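You operate a simulated robot arm through the tools that you are given. There is no shell and no other tool.

Carry out the task below with a simulated robot arm. There is one attempt and no reset: what you move stays moved.

## Task
Tune the amplifier into the dummy load for the highest needle, then stop sending and leave operate.
Fine: switch to the load before sending; use both the tune and load knobs at this low drive; leave the other controls alone.

The check looks at the end state, three seconds after you hand in, the way a careful person would. Anything else that was tipped, shoved, dropped, spilled or broken makes it a failure.

## Robot
A 7-joint arm with a two-finger parallel gripper, fixed in place. Base frame: the origin is on the floor under the middle of its stand, x ahead of it, y to its left, z up; the work surface is at about z = 0.75. Units: m, degrees, N and s.
It reaches about 0.966 m from its shoulder. Its first joint turns from -166.0 to 166.0 degrees. Payload 3.43 kg.
The tool frame sits at the grasp point between the pads (the TCP): z along the fingers, y along the line on which they close. The tips reach 0.03 m beyond it. Largest opening 0.094 m; finger width 0.028, thickness 0.01; the body of the gripper, 0.05 by 0.096 m, starts 0.055 m behind the TCP.
Orientation is that of the tool frame in the base frame, as a unit quaternion [x, y, z, w]. With the fingers straight down and closing along the base's y, the tool's x points along the base's -x, its y along +y and its z along -z.

## Interface
- The arm moves only by the tool drive_tool. Its argument "series" is a list of rows, each an object of numbers (a shift or turn left out is 0, a gripper value left out holds the last): "dx", "dy", "dz": the shift along the base's x, y, z in cm; "ax", "ay", "az": the turn, a rotation vector about the base's x, y, z in degrees; "jaw": the gripper command, from -1 (shut) to 1 (fully open), values between in proportion. In form: [{"dx": .., "dy": .., "dz": .., "ax": .., "ay": .., "az": .., "jaw": ..}, ...]. A call has 1 to 20 rows; each row shifts and turns the commanded pose from where the row before left it. Rows are played at 5 a second. More than 0.05 m and 8.6 degrees between two rows, or a gripper value outside its range, and nothing of the call is played. A pose out of reach is approached as far as the arm can. The call stops where the force on the tool passes 40 N (or 10 N more than at its start, if that is more) or the arm is blocked; 0.2 s more then pass. Each finger travels about 0.045 m/s and halts on what it meets, pressing with about 26 N; the grip force reading is that of the motor and also rises with nothing between the fingers. The clock runs only during rows and for 0.2 s after the last one: add rows that do not move to give the fingers time. It gives the time, the measured TCP pose, the force on the tool (base axes), the opening and the grip force at its end, in the units of the frame above (readings bear some noise), with the torque about the TCP (base axes, N m) and any sound that the robot's microphone picked up.
- Cameras (640 x 400 px; columns grow to the right, rows downward): "scene" is fixed at [0.3992, 0.5024, 1.5857]; the picture's right is [-0.98, -0.21, 0.00], its down [-0.11, 0.51, -0.86] and it looks along [0.18, -0.84, -0.52] (base axes); focal length 358 px, centre (320, 200). "wrist" rides on the gripper at [0.076, 0.014, -0.102] in the tool frame; the picture's right is [-0.18, 0.98, 0.00], its down [-0.75, -0.14, -0.64] and it looks along [-0.63, -0.12, 0.77] (tool axes); focal length 243 px, centre (320, 200). There is no depth. A picture from a camera that has moved, and an enlarged one, comes with that camera's place and axes in the base frame and with its lens.
- snapshot(camera): a new picture of that camera. It takes no simulated time.
- lift_body(by): slides the trunk up (or, below 0, down) by that many m; the arm rides with it, the base frame stays. It gives what a move gives, with no picture.
- inspect(camera, box): a new picture of the part [left, top, right, bottom] of that camera's present view, enlarged. It takes no simulated time.
- close_job(): hands the job in; it is judged then, once.

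Places have to be worked out from the pictures, the camera data and where the tool is seen. Open the gripper and draw the arm clear of the work before you hand the job in, unless the task says otherwise.

The tools are called after ">>>" as a command line: name --argument value ..., lists and objects as JSON in quotes. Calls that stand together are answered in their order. drive_tool: Moves the arm, as the interface text tells. Its arguments: {"type":"object","properties":{"series":{"type":"array"}},"required":["series"]} The other tools are called the same way: lift_body (by) moves the trunk up or down; snapshot (camera) takes a picture; inspect (camera, box) takes an enlarged picture of a part of a camera's view; close_job () hands the job in.

At the start:

```text
time: 0.0
eef_pos: [0.6832, -0.132, 1.2562]
orientation: [0.0, 1.0, 0.0, 0.0]
wrist_force: [-0.3, -0.2, -0.2]
ft_torque: [-0.01, -0.01, -0.03]
gripper_width: 0.0944
grip_force: 0.2
trunk travel left (down, up): [-0.3, 0.19]
```

scene: 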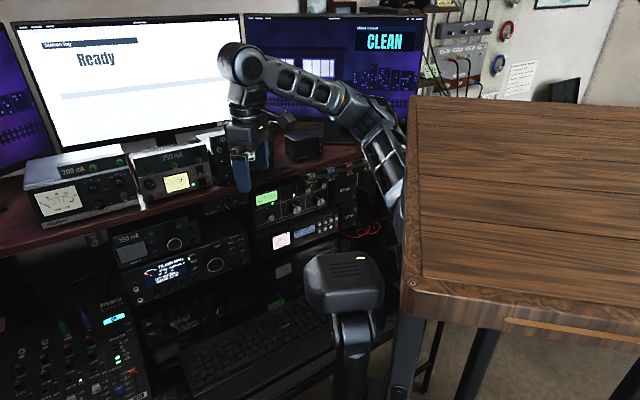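
wrist: 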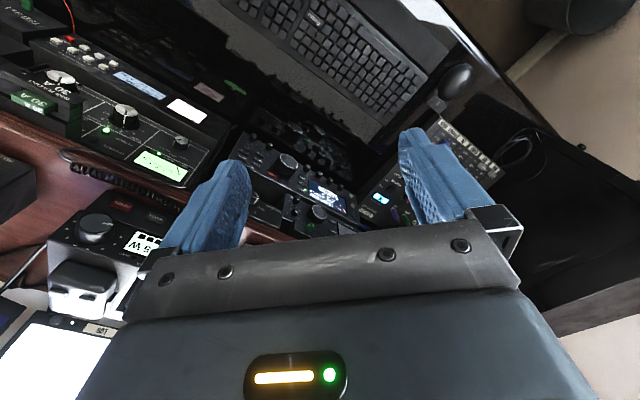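

I'll begin by looking closer at the station from the fixed camera to find the amplifier, the antenna switch and the meters.

>>> inspect --camera "scene" --box '[0, 120, 240, 270]'

>>> inspect --camera "scene" --box '[200, 120, 400, 270]'

>>> inspect --camera "scene" --box '[340, 0, 560, 120]'

>>> inspect --camera "scene" --box '[0, 220, 400, 400]'

>>> snapshot --camera "wrist"

```text
2.67 times, centred on (120, 195) of scene
camera zoom: at [0.3992, 0.5024, 1.5857], right [-0.98, -0.21, 0.0], down [-0.11, 0.51, -0.86], along [0.18, -0.84, -0.52], focal length 955 px, centre (853, 213)
```

zoom: 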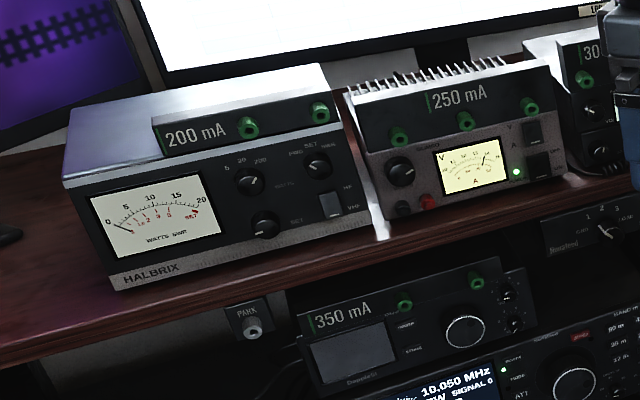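

```text
2.67 times, centred on (300, 195) of scene
camera zoom: at [0.3992, 0.5024, 1.5857], right [-0.98, -0.21, 0.0], down [-0.11, 0.51, -0.86], along [0.18, -0.84, -0.52], focal length 955 px, centre (373, 213)
```

zoom: 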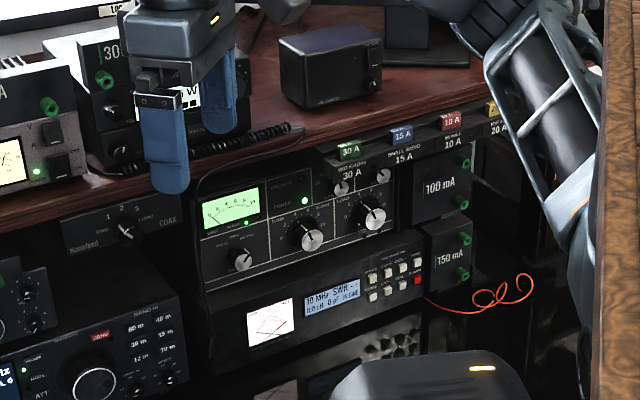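

```text
2.91 times, centred on (450, 60) of scene
camera zoom: at [0.3992, 0.5024, 1.5857], right [-0.98, -0.21, 0.0], down [-0.11, 0.51, -0.86], along [0.18, -0.84, -0.52], focal length 1042 px, centre (-58, 607)
```

zoom: 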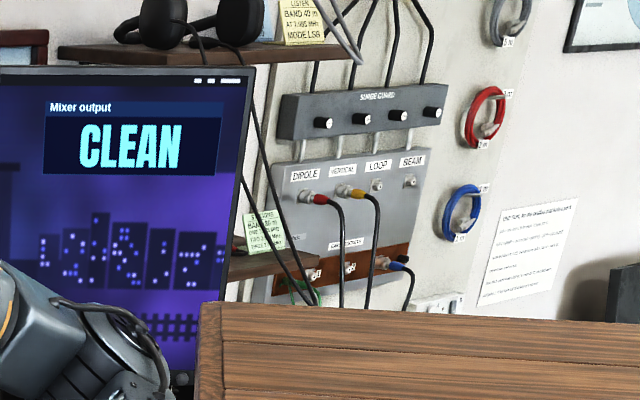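

```text
1.60 times, centred on (200, 310) of scene
camera zoom: at [0.3992, 0.5024, 1.5857], right [-0.98, -0.21, 0.0], down [-0.11, 0.51, -0.86], along [0.18, -0.84, -0.52], focal length 573 px, centre (512, 24)
```

zoom: 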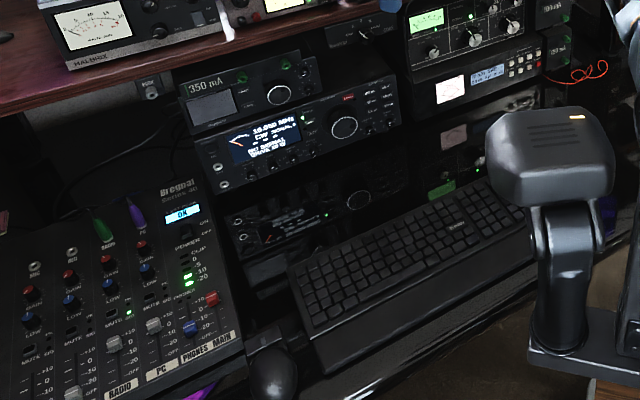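

```text
taken
camera wrist: at [0.6056, -0.1181, 1.3591], right [0.18, 0.98, 0.0], down [0.75, -0.14, 0.64], along [0.63, -0.12, -0.77], focal length 243 px, centre (320, 200)
```

wrist: 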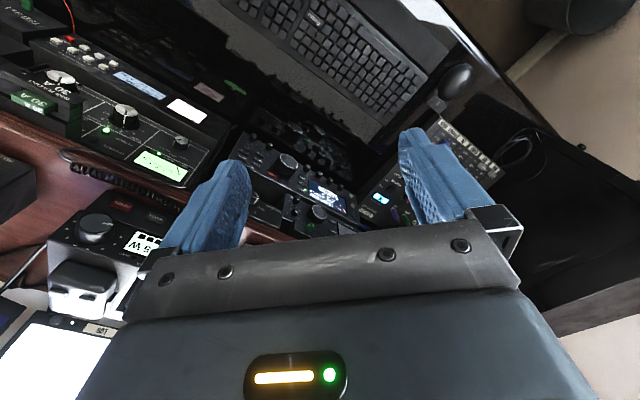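

Zooming further on the amplifier, the coax switch and the transceiver to read labels.

>>> inspect --camera "scene" --box '[245, 165, 365, 240]'

>>> inspect --camera "scene" --box '[205, 185, 275, 230]'

>>> inspect --camera "scene" --box '[105, 210, 265, 310]'

>>> inspect --camera "scene" --box '[20, 140, 150, 220]'

>>> inspect --camera "scene" --box '[490, 55, 550, 110]'

>>> inspect --camera "scene" --box '[225, 205, 425, 330]'

```text
5.33 times, centred on (305, 202) of scene
camera zoom: at [0.3992, 0.5024, 1.5857], right [-0.98, -0.21, 0.0], down [-0.11, 0.51, -0.86], along [0.18, -0.84, -0.52], focal length 1910 px, centre (400, 187)
```

zoom: 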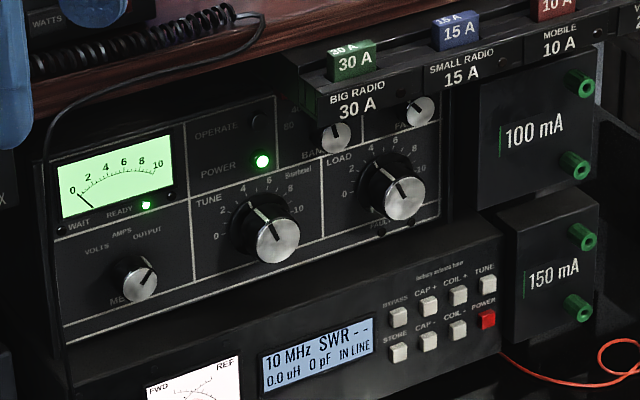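

```text
8.89 times, centred on (240, 208) of scene
camera zoom: at [0.3992, 0.5024, 1.5857], right [-0.98, -0.21, 0.0], down [-0.11, 0.51, -0.86], along [0.18, -0.84, -0.52], focal length 3183 px, centre (1031, 133)
```

zoom: 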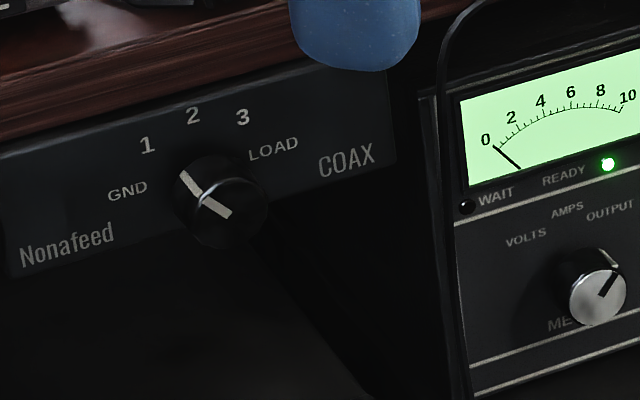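

```text
4.00 times, centred on (185, 260) of scene
camera zoom: at [0.3992, 0.5024, 1.5857], right [-0.98, -0.21, 0.0], down [-0.11, 0.51, -0.86], along [0.18, -0.84, -0.52], focal length 1432 px, centre (860, -40)
```

zoom: 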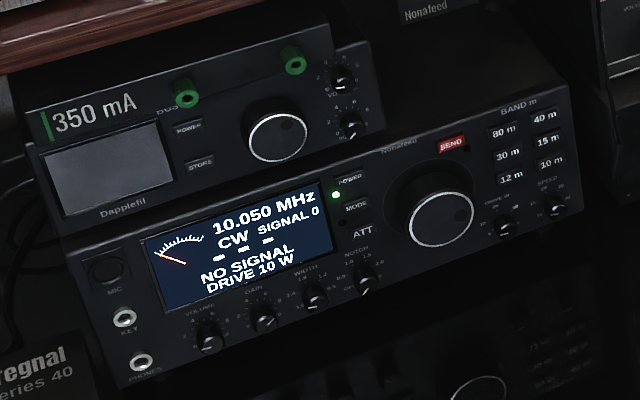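

```text
4.92 times, centred on (85, 180) of scene
camera zoom: at [0.3992, 0.5024, 1.5857], right [-0.98, -0.21, 0.0], down [-0.11, 0.51, -0.86], along [0.18, -0.84, -0.52], focal length 1763 px, centre (1477, 298)
```

zoom: 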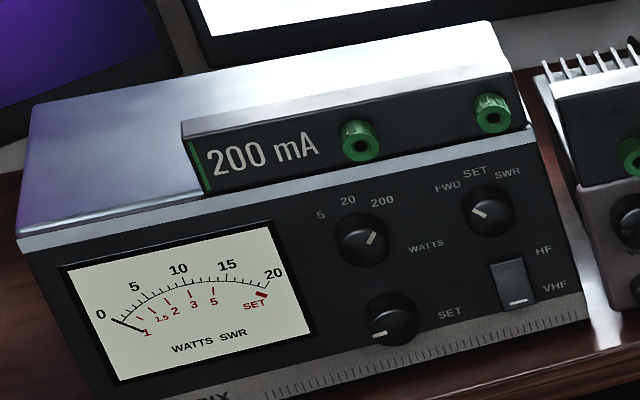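

```text
7.27 times, centred on (520, 82) of scene
camera zoom: at [0.3992, 0.5024, 1.5857], right [-0.98, -0.21, 0.0], down [-0.11, 0.51, -0.86], along [0.18, -0.84, -0.52], focal length 2604 px, centre (-1134, 1054)
```

zoom: 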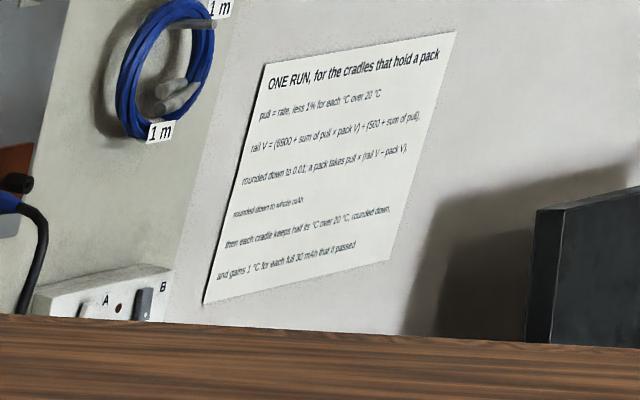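

```text
3.20 times, centred on (325, 268) of scene
camera zoom: at [0.3992, 0.5024, 1.5857], right [-0.98, -0.21, 0.0], down [-0.11, 0.51, -0.86], along [0.18, -0.84, -0.52], focal length 1146 px, centre (304, -16)
```

zoom: 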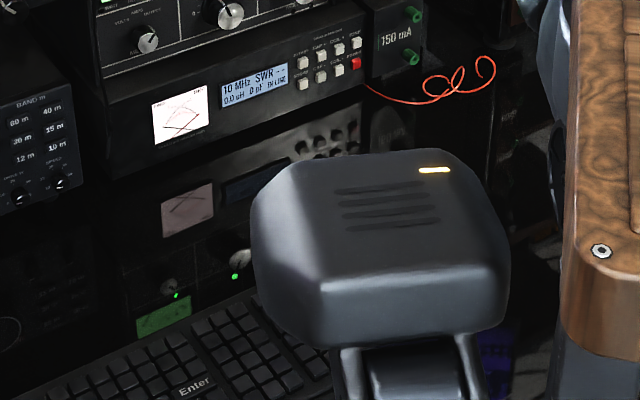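

The station's panels seem to face diagonally toward the robot. I'll inspect the wrist view for triangulation and label reading.

>>> inspect --camera "wrist" --box '[0, 30, 220, 200]'

>>> inspect --camera "wrist" --box '[220, 100, 420, 240]'

>>> inspect --camera "scene" --box '[280, 160, 330, 195]'

>>> inspect --camera "scene" --box '[195, 230, 265, 275]'

```text
2.35 times, centred on (110, 115) of wrist
camera zoom: at [0.6056, -0.1181, 1.3591], right [0.18, 0.98, 0.0], down [0.75, -0.14, 0.64], along [0.63, -0.12, -0.77], focal length 571 px, centre (814, 400)
```

zoom: 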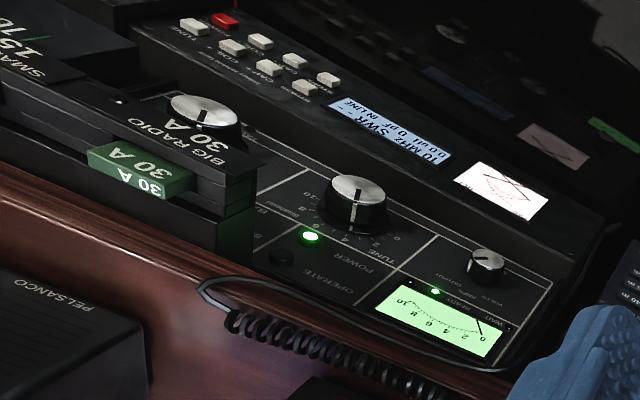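

```text
2.86 times, centred on (320, 170) of wrist
camera zoom: at [0.6056, -0.1181, 1.3591], right [0.18, 0.98, 0.0], down [0.75, -0.14, 0.64], along [0.63, -0.12, -0.77], focal length 693 px, centre (320, 286)
```

zoom: 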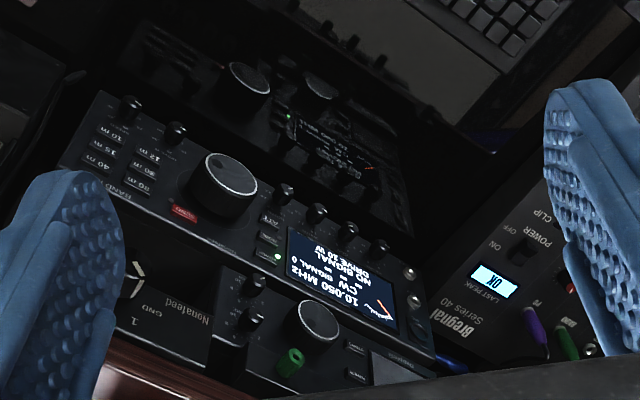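

```text
11.43 times, centred on (305, 178) of scene
camera zoom: at [0.3992, 0.5024, 1.5857], right [-0.98, -0.21, 0.0], down [-0.11, 0.51, -0.86], along [0.18, -0.84, -0.52], focal length 4092 px, centre (491, 457)
```

zoom: 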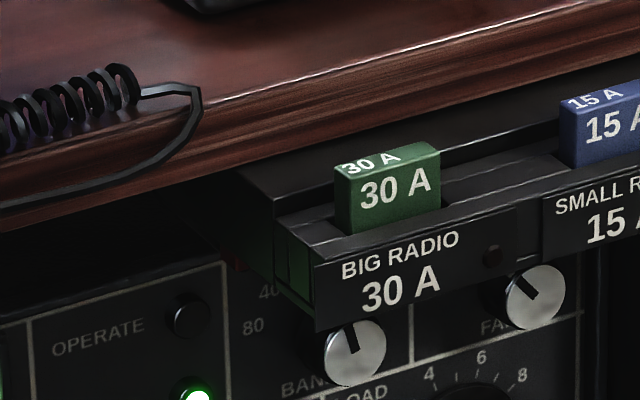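

```text
8.89 times, centred on (230, 252) of scene
camera zoom: at [0.3992, 0.5024, 1.5857], right [-0.98, -0.21, 0.0], down [-0.11, 0.51, -0.86], along [0.18, -0.84, -0.52], focal length 3183 px, centre (1120, -267)
```

zoom: 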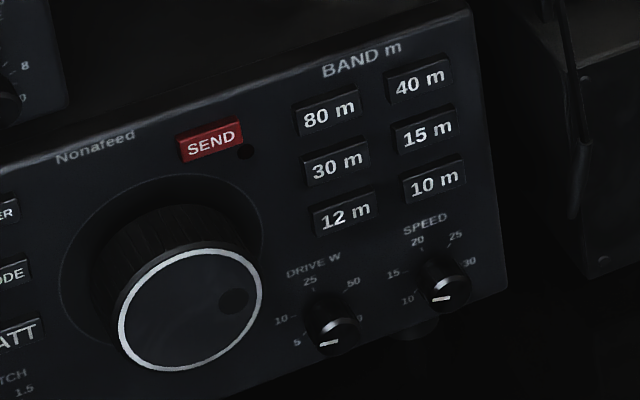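

TUNE is triangulated at about (0.69, -0.48, 0.93) and the panel faces roughly (-0.65, 0.76, 0). Before approaching I want to know what the box-on-a-stalk in front of the desk is, so I tilt the wrist camera down and back, raising slightly.

>>> drive_tool --series '[{"ay": 8, "dz": 1, "jaw": -1}, {"ay": 8, "dz": 1}, {"ay": 8, "dz": 1}, {"ay": 8, "dz": 1}, {"ay": 8, "dz": 1}, {}]'

>>> snapshot --camera "wrist"

>>> snapshot --camera "scene"

```text
time: 1.4
eef_pos: [0.6629, -0.1061, 1.2199]
orientation: [-0.006, 0.937, 0.022, -0.348]
wrist_force: [0.4, -0.1, -0.3]
ft_torque: [0.01, 0.03, 0.0]
gripper_width: 0.0
grip_force: 26.1
out of reach, approached as far as the arm can: row 4, 5
trunk travel left (down, up): [-0.3, 0.19]
```

```text
taken
camera wrist: at [0.6713, -0.0991, 1.3484], right [0.14, 0.99, -0.07], down [0.99, -0.15, -0.01], along [-0.02, -0.07, -1.0], focal length 243 px, centre (320, 200)
```

wrist: 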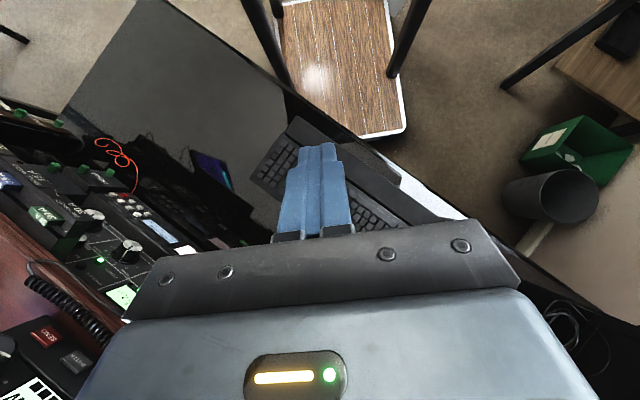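

```text
taken
```

scene: 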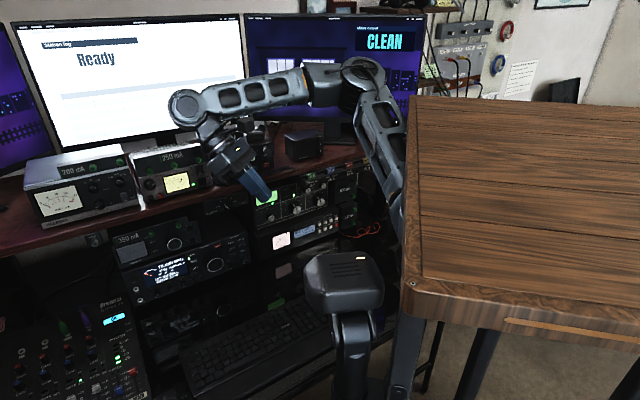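

The tilted view shows the desk edge and the floor but not the box. I undo the tilt, pull the hand back a bit, and yaw to look around.

>>> drive_tool --series '[{"ay": -8, "dx": -1}, {"ay": -8, "dx": -2}, {"ay": -8, "dx": -2}, {"ay": -8, "dx": -2}, {"ay": -8, "dx": -2}, {"dx": -2}, {}]'

>>> snapshot --camera "scene"

>>> snapshot --camera "wrist"

```text
time: 2.2
eef_pos: [0.6293, -0.0539, 1.2267]
orientation: [-0.076, 0.985, -0.011, -0.151]
wrist_force: [0.4, 0.1, 0.2]
ft_torque: [-0.01, 0.04, -0.01]
gripper_width: 0.0
grip_force: 26.3
trunk travel left (down, up): [-0.3, 0.19]
stopped in row 4: the arm was blocked; the commanded pose is now the measured one
```

```text
taken
```

scene: 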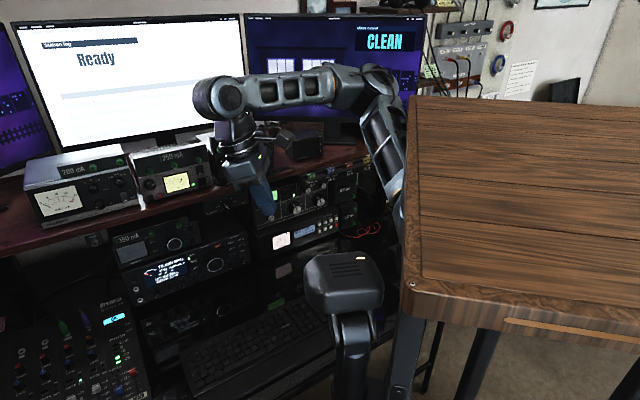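

```text
taken
camera wrist: at [0.5847, -0.0471, 1.3486], right [0.02, 1.0, -0.05], down [0.92, 0.0, 0.39], along [0.38, -0.06, -0.92], focal length 243 px, centre (320, 200)
```

wrist: 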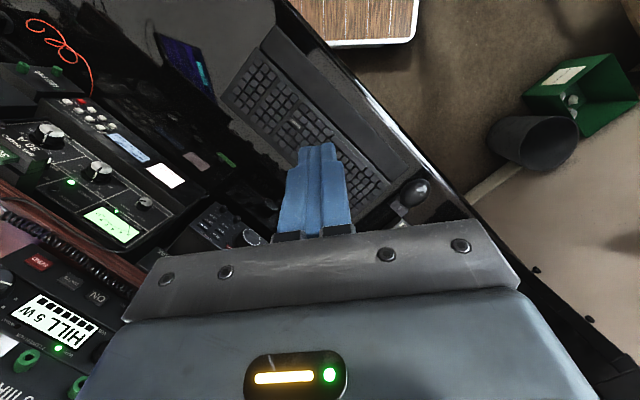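

The arm reported being blocked, so I go back to the free starting pose with a small composite move before looking around differently.

>>> drive_tool --series '[{"dx": 1.35, "dy": -1.95, "dz": 0.7, "ax": 0.3, "ay": -4.35, "az": -2.2}, {"dx": 1.35, "dy": -1.95, "dz": 0.7, "ax": 0.3, "ay": -4.35, "az": -2.2}, {"dx": 1.35, "dy": -1.95, "dz": 0.7, "ax": 0.3, "ay": -4.35, "az": -2.2}, {"dx": 1.35, "dy": -1.95, "dz": 0.7, "ax": 0.3, "ay": -4.35, "az": -2.2}, {}, {}]'

>>> snapshot --camera "scene"

```text
time: 3.6
eef_pos: [0.683, -0.1331, 1.2564]
orientation: [0.0, 1.0, -0.002, -0.001]
wrist_force: [-0.2, -0.5, -0.4]
ft_torque: [-0.02, 0.01, -0.01]
gripper_width: 0.0
grip_force: 26.2
trunk travel left (down, up): [-0.3, 0.19]
```

```text
taken
```

scene: 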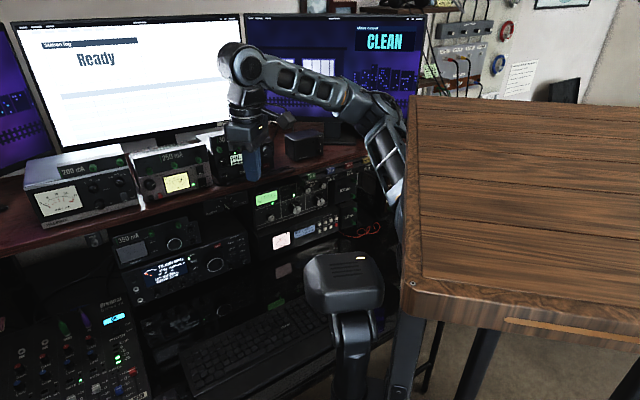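

Back at the start pose with nothing disturbed. A tiny trunk lift will tell whether the box on the stalk belongs to the robot's trunk.

>>> lift_body --by 0.05

>>> snapshot --camera "scene"

```text
time: 4.5
eef_pos: [0.6817, -0.1318, 1.3055]
orientation: [0.0, 1.0, -0.001, 0.0]
wrist_force: [0.7, -0.9, -0.7]
ft_torque: [-0.02, -0.01, 0.04]
gripper_width: 0.0001
grip_force: 25.7
trunk travel left (down, up): [-0.35, 0.14]
```

```text
taken
```

scene: 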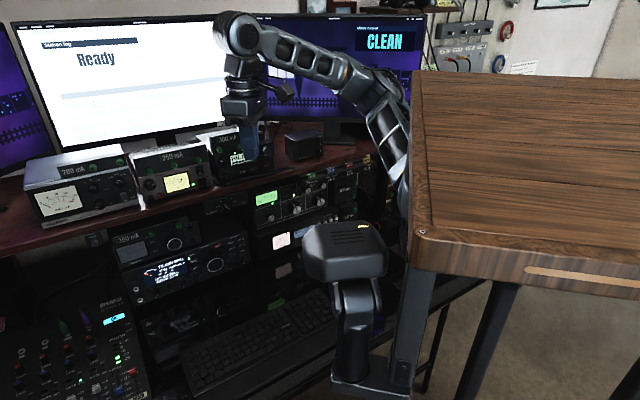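

Both the box and the wooden block rode up with the trunk, so they are robot parts. I lower the trunk back and begin yawing the tool toward the panel direction.

>>> lift_body --by -0.05

>>> drive_tool --series '[{"az": -8.2, "dx": -1, "dy": -0.5}, {"az": -8.2, "dx": -1, "dy": -0.5}, {"az": -8.2, "dx": -1, "dy": -0.5}, {"az": -8.2, "dx": -1, "dy": -0.5}, {"az": -8.2, "dx": -1, "dy": -0.5}, {"az": -8.2, "dx": -1, "dy": -0.5}, {}]'

>>> snapshot --camera "wrist"

>>> snapshot --camera "scene"

```text
time: 5.5
eef_pos: [0.6836, -0.1315, 1.2555]
orientation: [0.0, 1.0, -0.002, 0.0]
wrist_force: [-0.7, -0.3, 0.0]
ft_torque: [0.0, -0.03, -0.01]
gripper_width: 0.0
grip_force: 26.2
trunk travel left (down, up): [-0.3, 0.19]
```

```text
time: 7.1
eef_pos: [0.6234, -0.1619, 1.2555]
orientation: [0.416, 0.909, 0.0, -0.001]
wrist_force: [-0.1, 0.1, -0.3]
ft_torque: [0.01, -0.01, 0.05]
gripper_width: 0.0
grip_force: 25.8
trunk travel left (down, up): [-0.3, 0.19]
```

```text
taken
camera wrist: at [0.5835, -0.0952, 1.359], right [0.87, 0.5, 0.0], down [0.39, -0.66, 0.64], along [0.32, -0.56, -0.77], focal length 243 px, centre (320, 200)
```

wrist: 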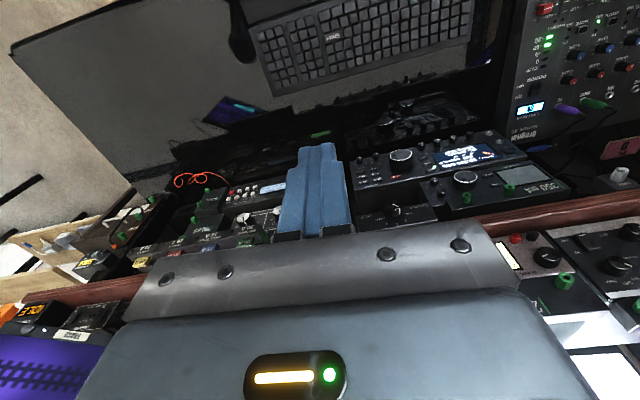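

```text
taken
```

scene: 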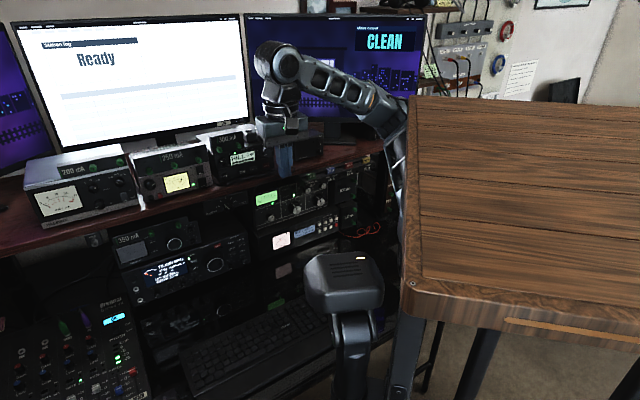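

Yaw is now -49° as intended. Next I pitch the fingers up toward the panel about the closing axis while drawing back, first half.

>>> drive_tool --series '[{"ax": -6.06, "ay": -5.22, "dx": -1.5, "dy": -0.8, "dz": -1}, {"ax": -6.06, "ay": -5.22, "dx": -1.5, "dy": -0.8, "dz": -1}, {"ax": -6.06, "ay": -5.22, "dx": -1.5, "dy": -0.8, "dz": -1}, {"ax": -6.06, "ay": -5.22, "dx": -1.5, "dy": -0.8, "dz": -1}, {"ax": -6.06, "ay": -5.22, "dx": -1.5, "dy": -0.8, "dz": -1}, {"ax": -6.06, "ay": -5.22, "dx": -1.5, "dy": -0.8, "dz": -1}, {}]'

>>> snapshot --camera "wrist"

>>> snapshot --camera "scene"

```text
time: 8.7
eef_pos: [0.5938, -0.2253, 1.2365]
orientation: [0.357, 0.848, -0.161, 0.357]
wrist_force: [0.0, -0.2, 0.7]
ft_torque: [0.03, 0.02, 0.0]
gripper_width: 0.0001
grip_force: 26.4
out of reach, approached as far as the arm can: row 5, 6
trunk travel left (down, up): [-0.3, 0.19]
```

```text
taken
camera wrist: at [0.515, -0.1259, 1.2532], right [0.8, 0.59, 0.12], down [-0.05, -0.13, 0.99], along [0.6, -0.8, -0.07], focal length 243 px, centre (320, 200)
```

wrist: 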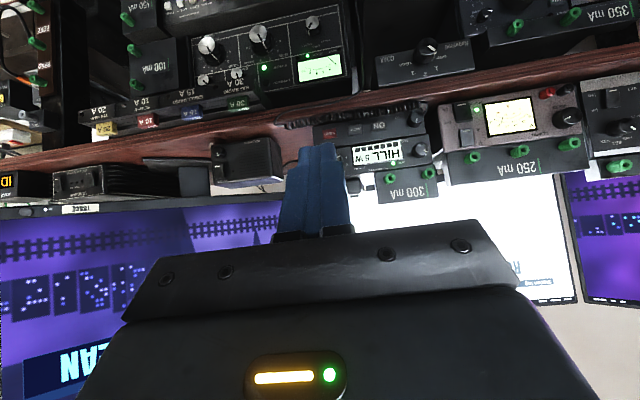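

```text
taken
```

scene: 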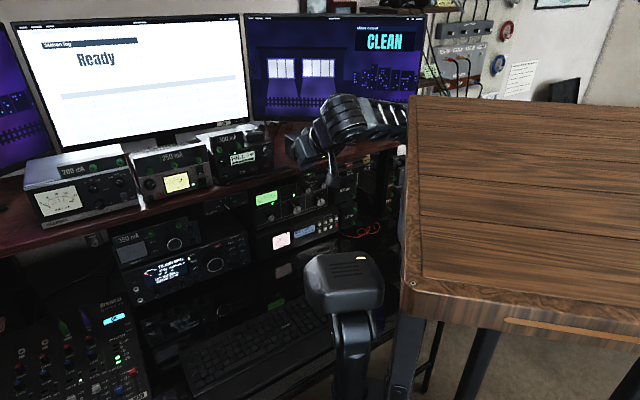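

The pitch stopped at about 45° because the wrist ran into a limit; with the elbow this high the tool can't reach horizontal. Lowering the trunk should flatten the forearm, so I lower it by 0.15 m and look.

>>> lift_body --by -0.1

>>> snapshot --camera "scene"

>>> snapshot --camera "wrist"

```text
time: 10.0
eef_pos: [0.5927, -0.2277, 1.137]
orientation: [0.359, 0.847, -0.161, 0.358]
wrist_force: [-0.2, 0.5, -0.8]
ft_torque: [-0.01, 0.01, -0.01]
gripper_width: 0.0
grip_force: 26.1
trunk travel left (down, up): [-0.2, 0.29]
```

```text
taken
```

scene: 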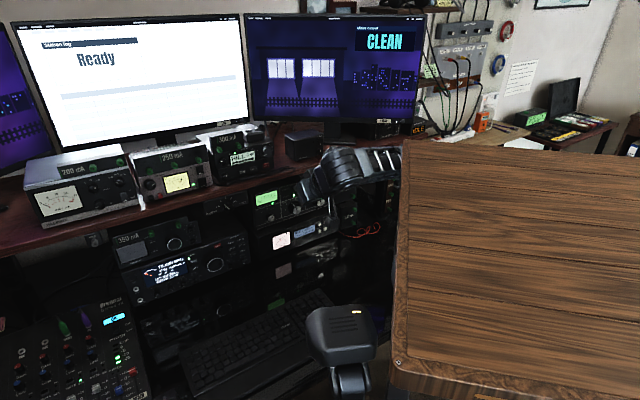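

```text
taken
camera wrist: at [0.515, -0.1268, 1.1531], right [0.8, 0.59, 0.12], down [-0.05, -0.13, 0.99], along [0.6, -0.8, -0.08], focal length 243 px, centre (320, 200)
```

wrist: 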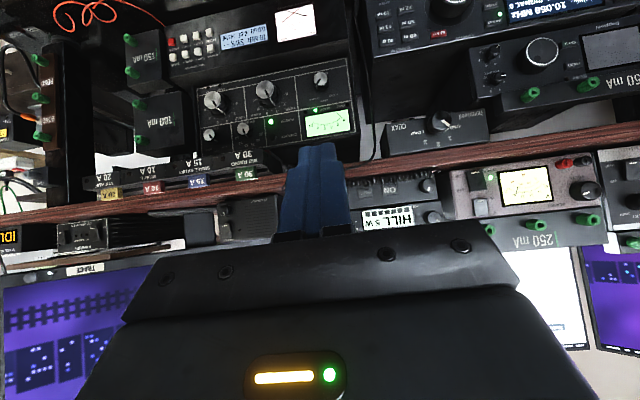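

The trunk came down smoothly. I inspect the amplifier and coax switch from this closer, lower view.

>>> inspect --camera "wrist" --box '[150, 40, 370, 180]'

>>> inspect --camera "wrist" --box '[360, 0, 580, 160]'

```text
2.86 times, centred on (260, 110) of wrist
camera zoom: at [0.515, -0.1268, 1.1531], right [0.8, 0.59, 0.12], down [-0.05, -0.13, 0.99], along [0.6, -0.8, -0.08], focal length 693 px, centre (491, 457)
```

zoom: 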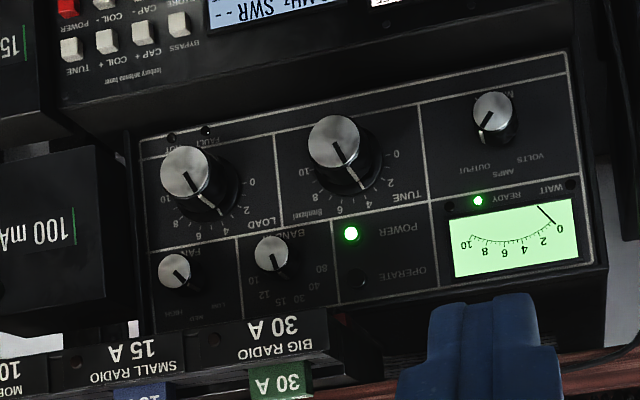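

```text
2.50 times, centred on (470, 80) of wrist
camera zoom: at [0.515, -0.1268, 1.1531], right [0.8, 0.59, 0.12], down [-0.05, -0.13, 0.99], along [0.6, -0.8, -0.08], focal length 606 px, centre (-55, 500)
```

zoom: 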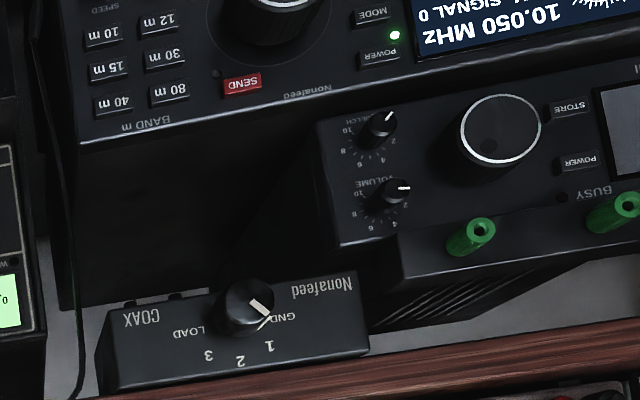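

The two wrist views triangulate well: TUNE tip ≈ (0.697,-0.488,0.923), LOAD ≈ (0.627,-0.551,0.928), OPERATE ≈ (0.709,-0.502,1.003), SEND ≈ (0.885,-0.279,0.902). Now a close look at the coax switch.

>>> inspect --camera "wrist" --box '[380, 95, 510, 165]'

>>> inspect --camera "scene" --box '[200, 185, 260, 222]'

```text
4.92 times, centred on (445, 130) of wrist
camera zoom: at [0.515, -0.1268, 1.1531], right [0.8, 0.59, 0.12], down [-0.05, -0.13, 0.99], along [0.6, -0.8, -0.08], focal length 1194 px, centre (-295, 545)
```

zoom: 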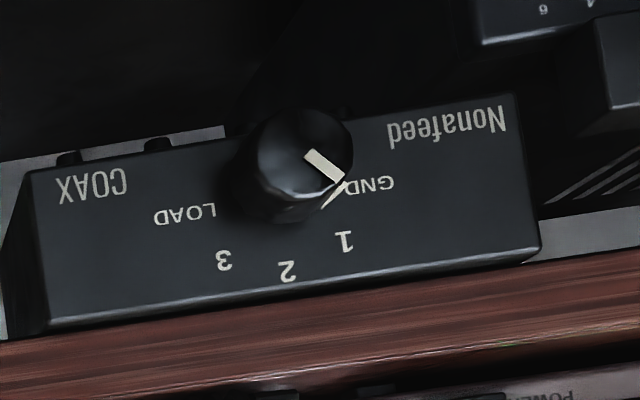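

```text
10.67 times, centred on (230, 204) of scene
camera zoom: at [0.3992, 0.5024, 1.5857], right [-0.98, -0.21, 0.0], down [-0.11, 0.51, -0.86], along [0.18, -0.84, -0.52], focal length 3819 px, centre (1280, 163)
```

zoom: 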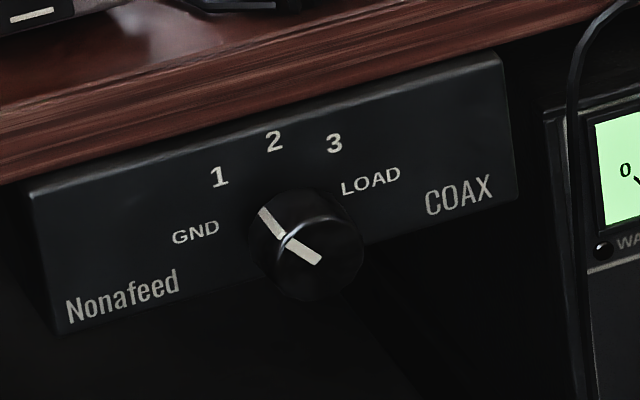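

Coax knob tip ≈ (0.817,-0.264,1.053), pointing at position 1, with LOAD 135° clockwise. I move to a staging point about 12 cm in front of it while pitching the tool to horizontal.

>>> drive_tool --series '[{"dx": 2.4, "dy": 0.9, "dz": -1.0, "ax": -5.4, "ay": -4.9}, {"dx": 2.4, "dy": 0.9, "dz": -1.0, "ax": -5.4, "ay": -4.9}, {"dx": 2.4, "dy": 0.9, "dz": -1.0, "ax": -5.4, "ay": -4.9}, {}]'

>>> snapshot --camera "wrist"

>>> snapshot --camera "scene"

```text
time: 11.0
eef_pos: [0.6844, -0.2298, 1.1416]
orientation: [0.345, 0.745, -0.235, 0.521]
wrist_force: [0.3, -0.2, 0.0]
ft_torque: [0.0, 0.0, 0.02]
gripper_width: 0.0
grip_force: 26.1
out of reach, approached as far as the arm can: row 1, 2, 3
trunk travel left (down, up): [-0.2, 0.29]
```

```text
taken
camera wrist: at [0.6137, -0.1281, 1.1071], right [0.79, 0.59, 0.18], down [-0.34, 0.16, 0.93], along [0.52, -0.79, 0.33], focal length 243 px, centre (320, 200)
```

wrist: 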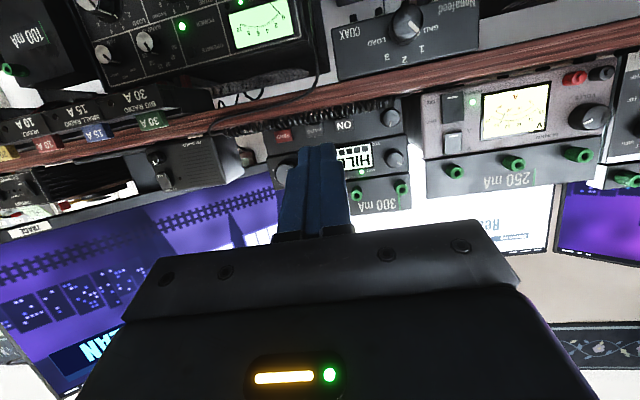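

```text
taken
```

scene: 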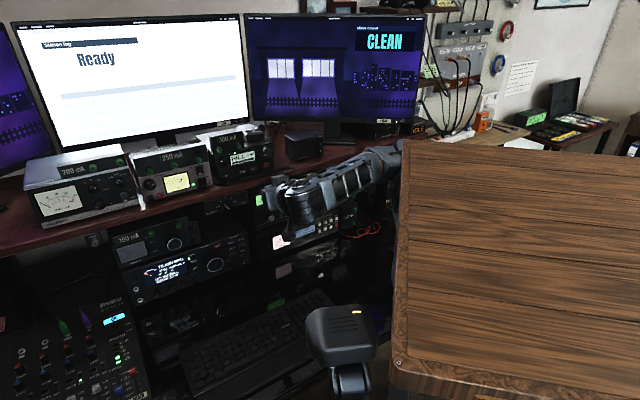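

The tool is now at -20° elevation but still limited; lowering the trunk another 0.1 m should free the wrist. TCP is still ~9 cm short of the coax knob so this is clear.

>>> lift_body --by -0.1

>>> snapshot --camera "scene"

>>> snapshot --camera "wrist"

```text
time: 12.3
eef_pos: [0.6835, -0.2306, 1.0417]
orientation: [0.345, 0.746, -0.235, 0.52]
wrist_force: [0.3, 0.4, 0.4]
ft_torque: [0.02, 0.01, 0.02]
gripper_width: 0.0001
grip_force: 25.5
trunk travel left (down, up): [-0.1, 0.39]
```

```text
taken
```

scene: 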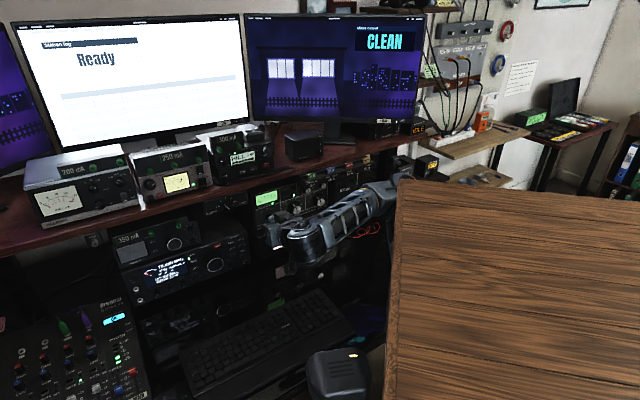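

```text
taken
camera wrist: at [0.6135, -0.128, 1.007], right [0.79, 0.59, 0.18], down [-0.33, 0.16, 0.93], along [0.52, -0.79, 0.32], focal length 243 px, centre (320, 200)
```

wrist: 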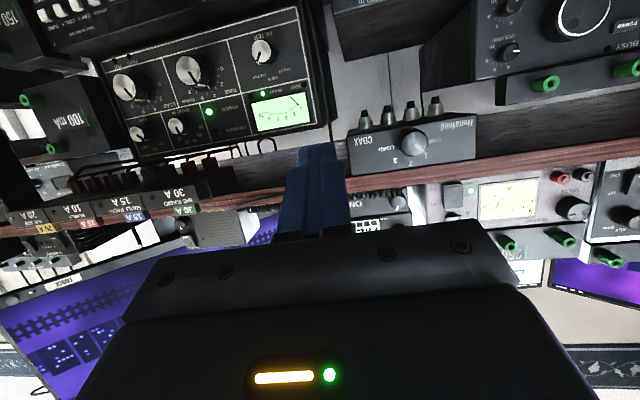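

Plenty of room now and the scene camera still sees the amp's meter. I finish pitching to horizontal while sliding toward the staging point in front of the coax knob.

>>> drive_tool --series '[{"dx": 1.8, "dy": 1.8, "dz": 0.3, "ax": -5.2, "ay": -4.6, "az": 0.5}, {"dx": 1.8, "dy": 1.8, "dz": 0.3, "ax": -5.2, "ay": -4.6, "az": 0.5}, {"dx": 1.8, "dy": 1.8, "dz": 0.3, "ax": -5.2, "ay": -4.6, "az": 0.5}, {}]'

>>> snapshot --camera "wrist"

>>> snapshot --camera "scene"

```text
time: 13.3
eef_pos: [0.7417, -0.177, 1.0412]
orientation: [0.293, 0.651, -0.274, 0.644]
wrist_force: [1.0, 0.6, -0.2]
ft_torque: [0.05, 0.0, -0.02]
gripper_width: 0.0
grip_force: 25.8
out of reach, approached as far as the arm can: row 1
trunk travel left (down, up): [-0.1, 0.39]
```

```text
taken
camera wrist: at [0.6819, -0.0888, 0.9693], right [0.72, 0.66, 0.2], down [-0.54, 0.35, 0.76], along [0.43, -0.66, 0.61], focal length 243 px, centre (320, 200)
```

wrist: 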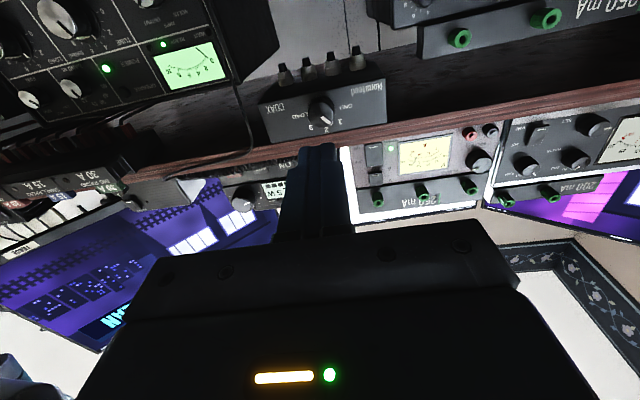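

```text
taken
```

scene: 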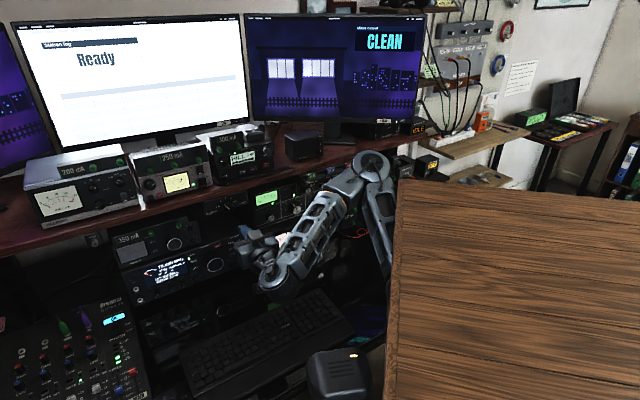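

Tool is now horizontal, aimed almost straight at the coax knob. I zoom in on the knob and the shelf edge above it.

>>> inspect --camera "wrist" --box '[240, 60, 420, 170]'

>>> inspect --camera "scene" --box '[180, 170, 330, 290]'

```text
3.56 times, centred on (330, 115) of wrist
camera zoom: at [0.6819, -0.0888, 0.9693], right [0.72, 0.66, 0.2], down [-0.54, 0.35, 0.76], along [0.43, -0.66, 0.61], focal length 863 px, centre (284, 502)
```

zoom: 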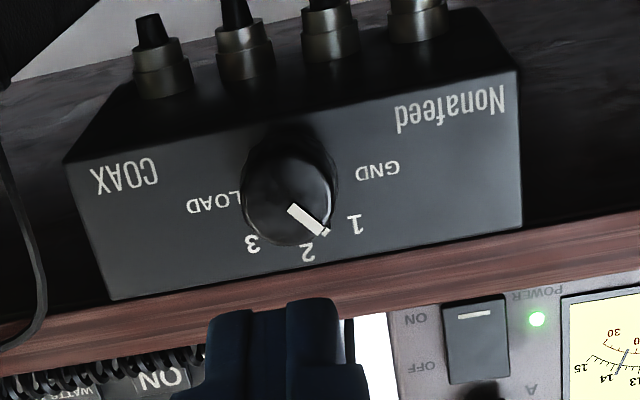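

```text
3.33 times, centred on (255, 230) of scene
camera zoom: at [0.3992, 0.5024, 1.5857], right [-0.98, -0.21, 0.0], down [-0.11, 0.51, -0.86], along [0.18, -0.84, -0.52], focal length 1194 px, centre (537, 100)
```

zoom: 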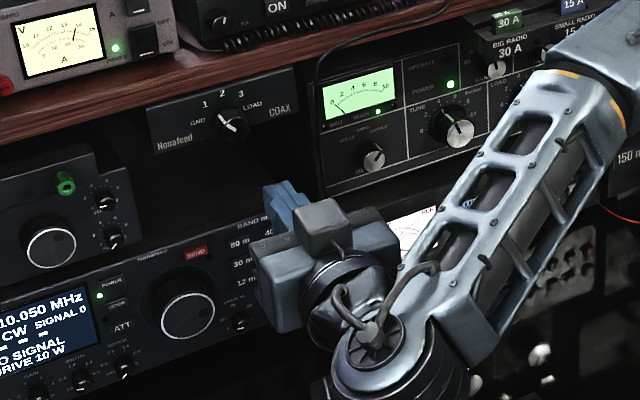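

The coax knob tip refines to (0.824, -0.268, 1.050). I open the fingers to about 4 cm and pre-rotate the tool counter-clockwise about its axis so the clockwise 135° turn can be done in one grip.

>>> drive_tool --series '[{"ax": -5.35, "ay": 5.94, "dz": 0.1, "jaw": -0.15}, {"ax": -5.35, "ay": 5.94, "dz": 0.1}, {"ax": -5.35, "ay": 5.94, "dz": 0.1}, {"ax": -5.35, "ay": 5.94, "dz": 0.1}, {"ax": -5.35, "ay": 5.94, "dz": 0.1}, {"ax": -5.35, "ay": 5.94, "dz": 0.1}, {"ax": -5.35, "ay": 5.94, "dz": 0.1}, {"ax": -5.35, "ay": 5.94, "dz": 0.1}, {}]'

>>> snapshot --camera "wrist"

>>> snapshot --camera "scene"

```text
time: 15.3
eef_pos: [0.7446, -0.1653, 1.0583]
orientation: [-0.108, 0.701, -0.576, 0.407]
wrist_force: [0.1, 0.4, 0.7]
ft_torque: [0.0, 0.0, 0.03]
gripper_width: 0.0401
grip_force: 0.1
trunk travel left (down, up): [-0.1, 0.39]
```

```text
taken
camera wrist: at [0.6277, -0.1358, 1.0138], right [0.43, 0.42, -0.8], down [0.0, 0.89, 0.47], along [0.9, -0.2, 0.38], focal length 243 px, centre (320, 200)
```

wrist: 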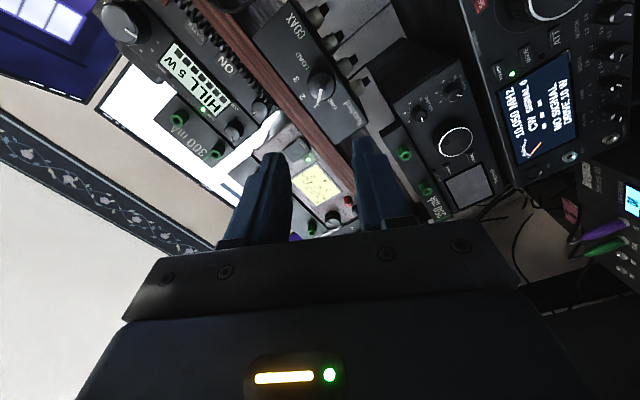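

```text
taken
```

scene: 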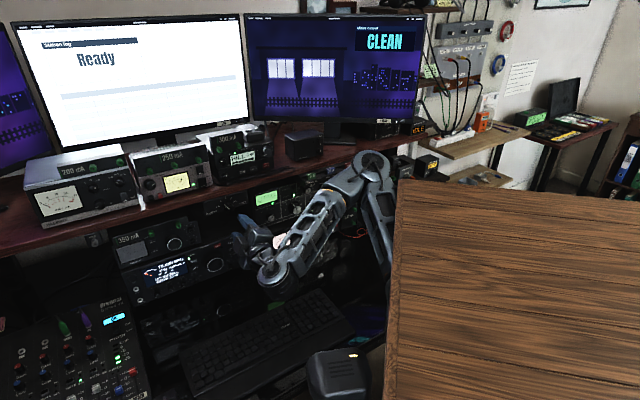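

The pre-rotation worked (63° CCW, axis within 2°). I shift to a standoff 6 cm in front of the knob on its axis and correct the yaw.

>>> drive_tool --series '[{"dx": 1.95, "dy": -2.9, "dz": -0.45, "az": -1}, {"dx": 1.95, "dy": -2.9, "dz": -0.45, "az": -1}, {}]'

>>> snapshot --camera "wrist"

>>> inspect --camera "scene" --box '[180, 170, 330, 290]'

```text
time: 16.1
eef_pos: [0.7778, -0.2351, 1.0517]
orientation: [-0.087, 0.702, -0.589, 0.39]
wrist_force: [-0.6, -0.1, 0.0]
ft_torque: [0.01, 0.02, -0.02]
gripper_width: 0.0399
grip_force: 0.0
trunk travel left (down, up): [-0.1, 0.39]
```

```text
taken
camera wrist: at [0.6642, -0.1976, 1.0057], right [0.46, 0.39, -0.8], down [0.05, 0.88, 0.46], along [0.89, -0.25, 0.39], focal length 243 px, centre (320, 200)
```

wrist: 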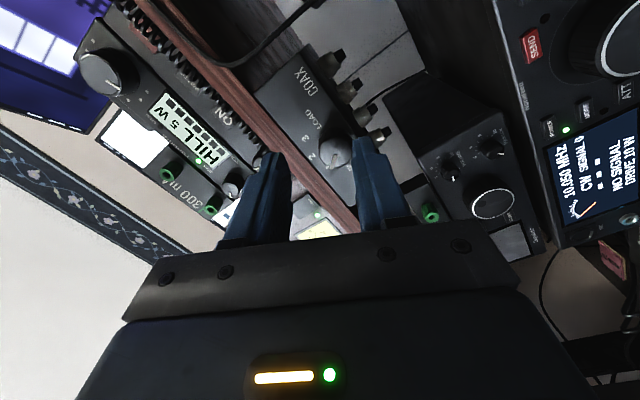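

```text
3.33 times, centred on (255, 230) of scene
camera zoom: at [0.3992, 0.5024, 1.5857], right [-0.98, -0.21, 0.0], down [-0.11, 0.51, -0.86], along [0.18, -0.84, -0.52], focal length 1194 px, centre (537, 100)
```

zoom: 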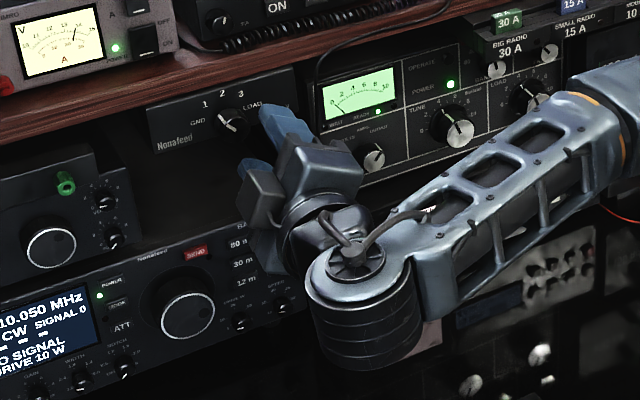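

The measured TCP differs a bit from commanded, so I let it settle with idle rows before fine alignment.

>>> drive_tool --series '[{}, {}, {}]'

>>> inspect --camera "wrist" --box '[220, 40, 440, 240]'

```text
time: 16.9
eef_pos: [0.7786, -0.2343, 1.0506]
orientation: [-0.087, 0.703, -0.588, 0.39]
wrist_force: [-0.4, 0.0, -0.8]
ft_torque: [-0.03, 0.02, -0.01]
gripper_width: 0.0399
grip_force: 0.0
trunk travel left (down, up): [-0.1, 0.39]
```

```text
2.00 times, centred on (330, 140) of wrist
camera zoom: at [0.6642, -0.1972, 1.0052], right [0.46, 0.39, -0.8], down [0.05, 0.88, 0.46], along [0.89, -0.25, 0.39], focal length 485 px, centre (300, 320)
```

zoom: 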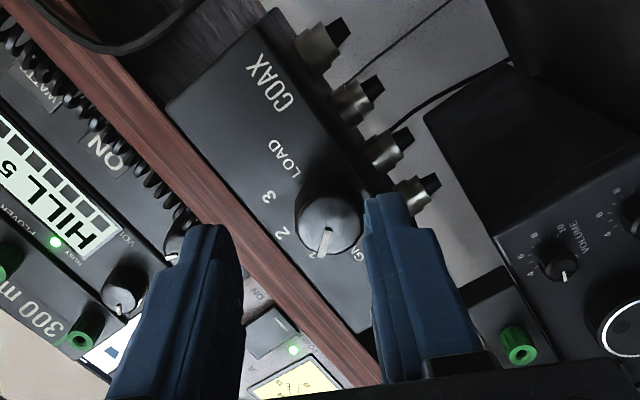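

The knob sits ~1 cm off the tool axis to the left; I correct laterally before moving in.

>>> drive_tool --series '[{"dx": 0.95, "dy": 0.8, "dz": -0.2}, {}, {}]'

>>> inspect --camera "wrist" --box '[220, 40, 440, 240]'

```text
time: 17.7
eef_pos: [0.7881, -0.2272, 1.0492]
orientation: [-0.086, 0.703, -0.588, 0.39]
wrist_force: [0.3, 0.1, 0.5]
ft_torque: [-0.01, -0.01, 0.0]
gripper_width: 0.0399
grip_force: 0.0
trunk travel left (down, up): [-0.1, 0.39]
```

```text
2.00 times, centred on (330, 140) of wrist
camera zoom: at [0.6738, -0.1893, 1.0033], right [0.46, 0.39, -0.8], down [0.05, 0.88, 0.46], along [0.89, -0.25, 0.39], focal length 485 px, centre (300, 320)
```

zoom: 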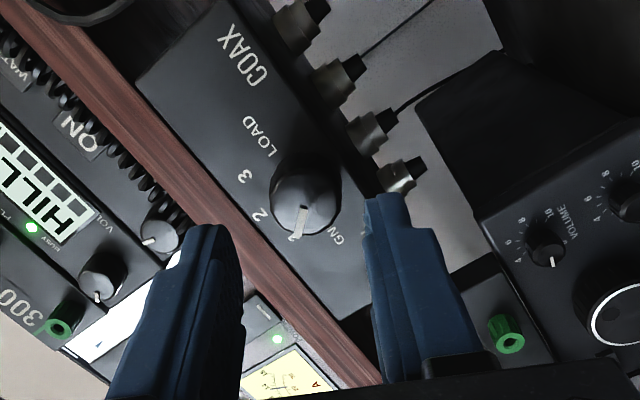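

Aligned within a millimetre. I advance 3.4 cm along the tool axis so the fingertips straddle the knob.

>>> drive_tool --series '[{"dx": 1.1, "dy": -1.29}, {"dx": 1.1, "dy": -1.29}, {}, {}]'

>>> inspect --camera "wrist" --box '[220, 40, 440, 240]'

>>> inspect --camera "scene" --box '[200, 175, 290, 245]'

```text
time: 18.7
eef_pos: [0.81, -0.2514, 1.0497]
orientation: [-0.088, 0.703, -0.588, 0.389]
wrist_force: [0.3, -0.6, -0.7]
ft_torque: [-0.01, 0.01, 0.0]
gripper_width: 0.0401
grip_force: 0.1
trunk travel left (down, up): [-0.1, 0.39]
```

```text
2.00 times, centred on (330, 140) of wrist
camera zoom: at [0.6956, -0.2151, 1.0034], right [0.46, 0.39, -0.8], down [0.05, 0.88, 0.46], along [0.89, -0.25, 0.39], focal length 485 px, centre (300, 320)
```

zoom: 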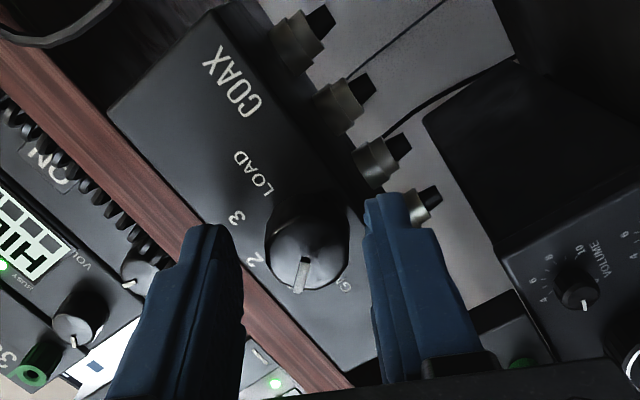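

```text
5.71 times, centred on (245, 210) of scene
camera zoom: at [0.3992, 0.5024, 1.5857], right [-0.98, -0.21, 0.0], down [-0.11, 0.51, -0.86], along [0.18, -0.84, -0.52], focal length 2046 px, centre (749, 143)
```

zoom: 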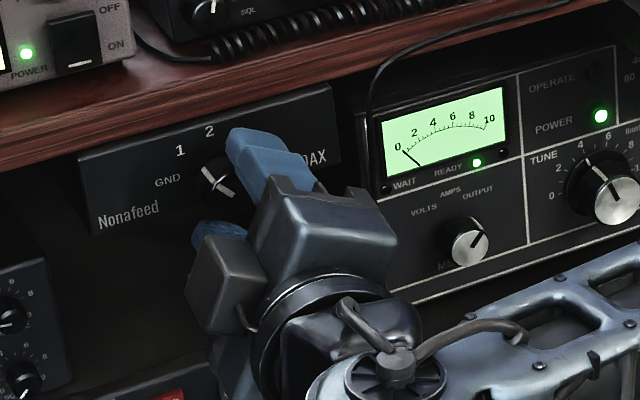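

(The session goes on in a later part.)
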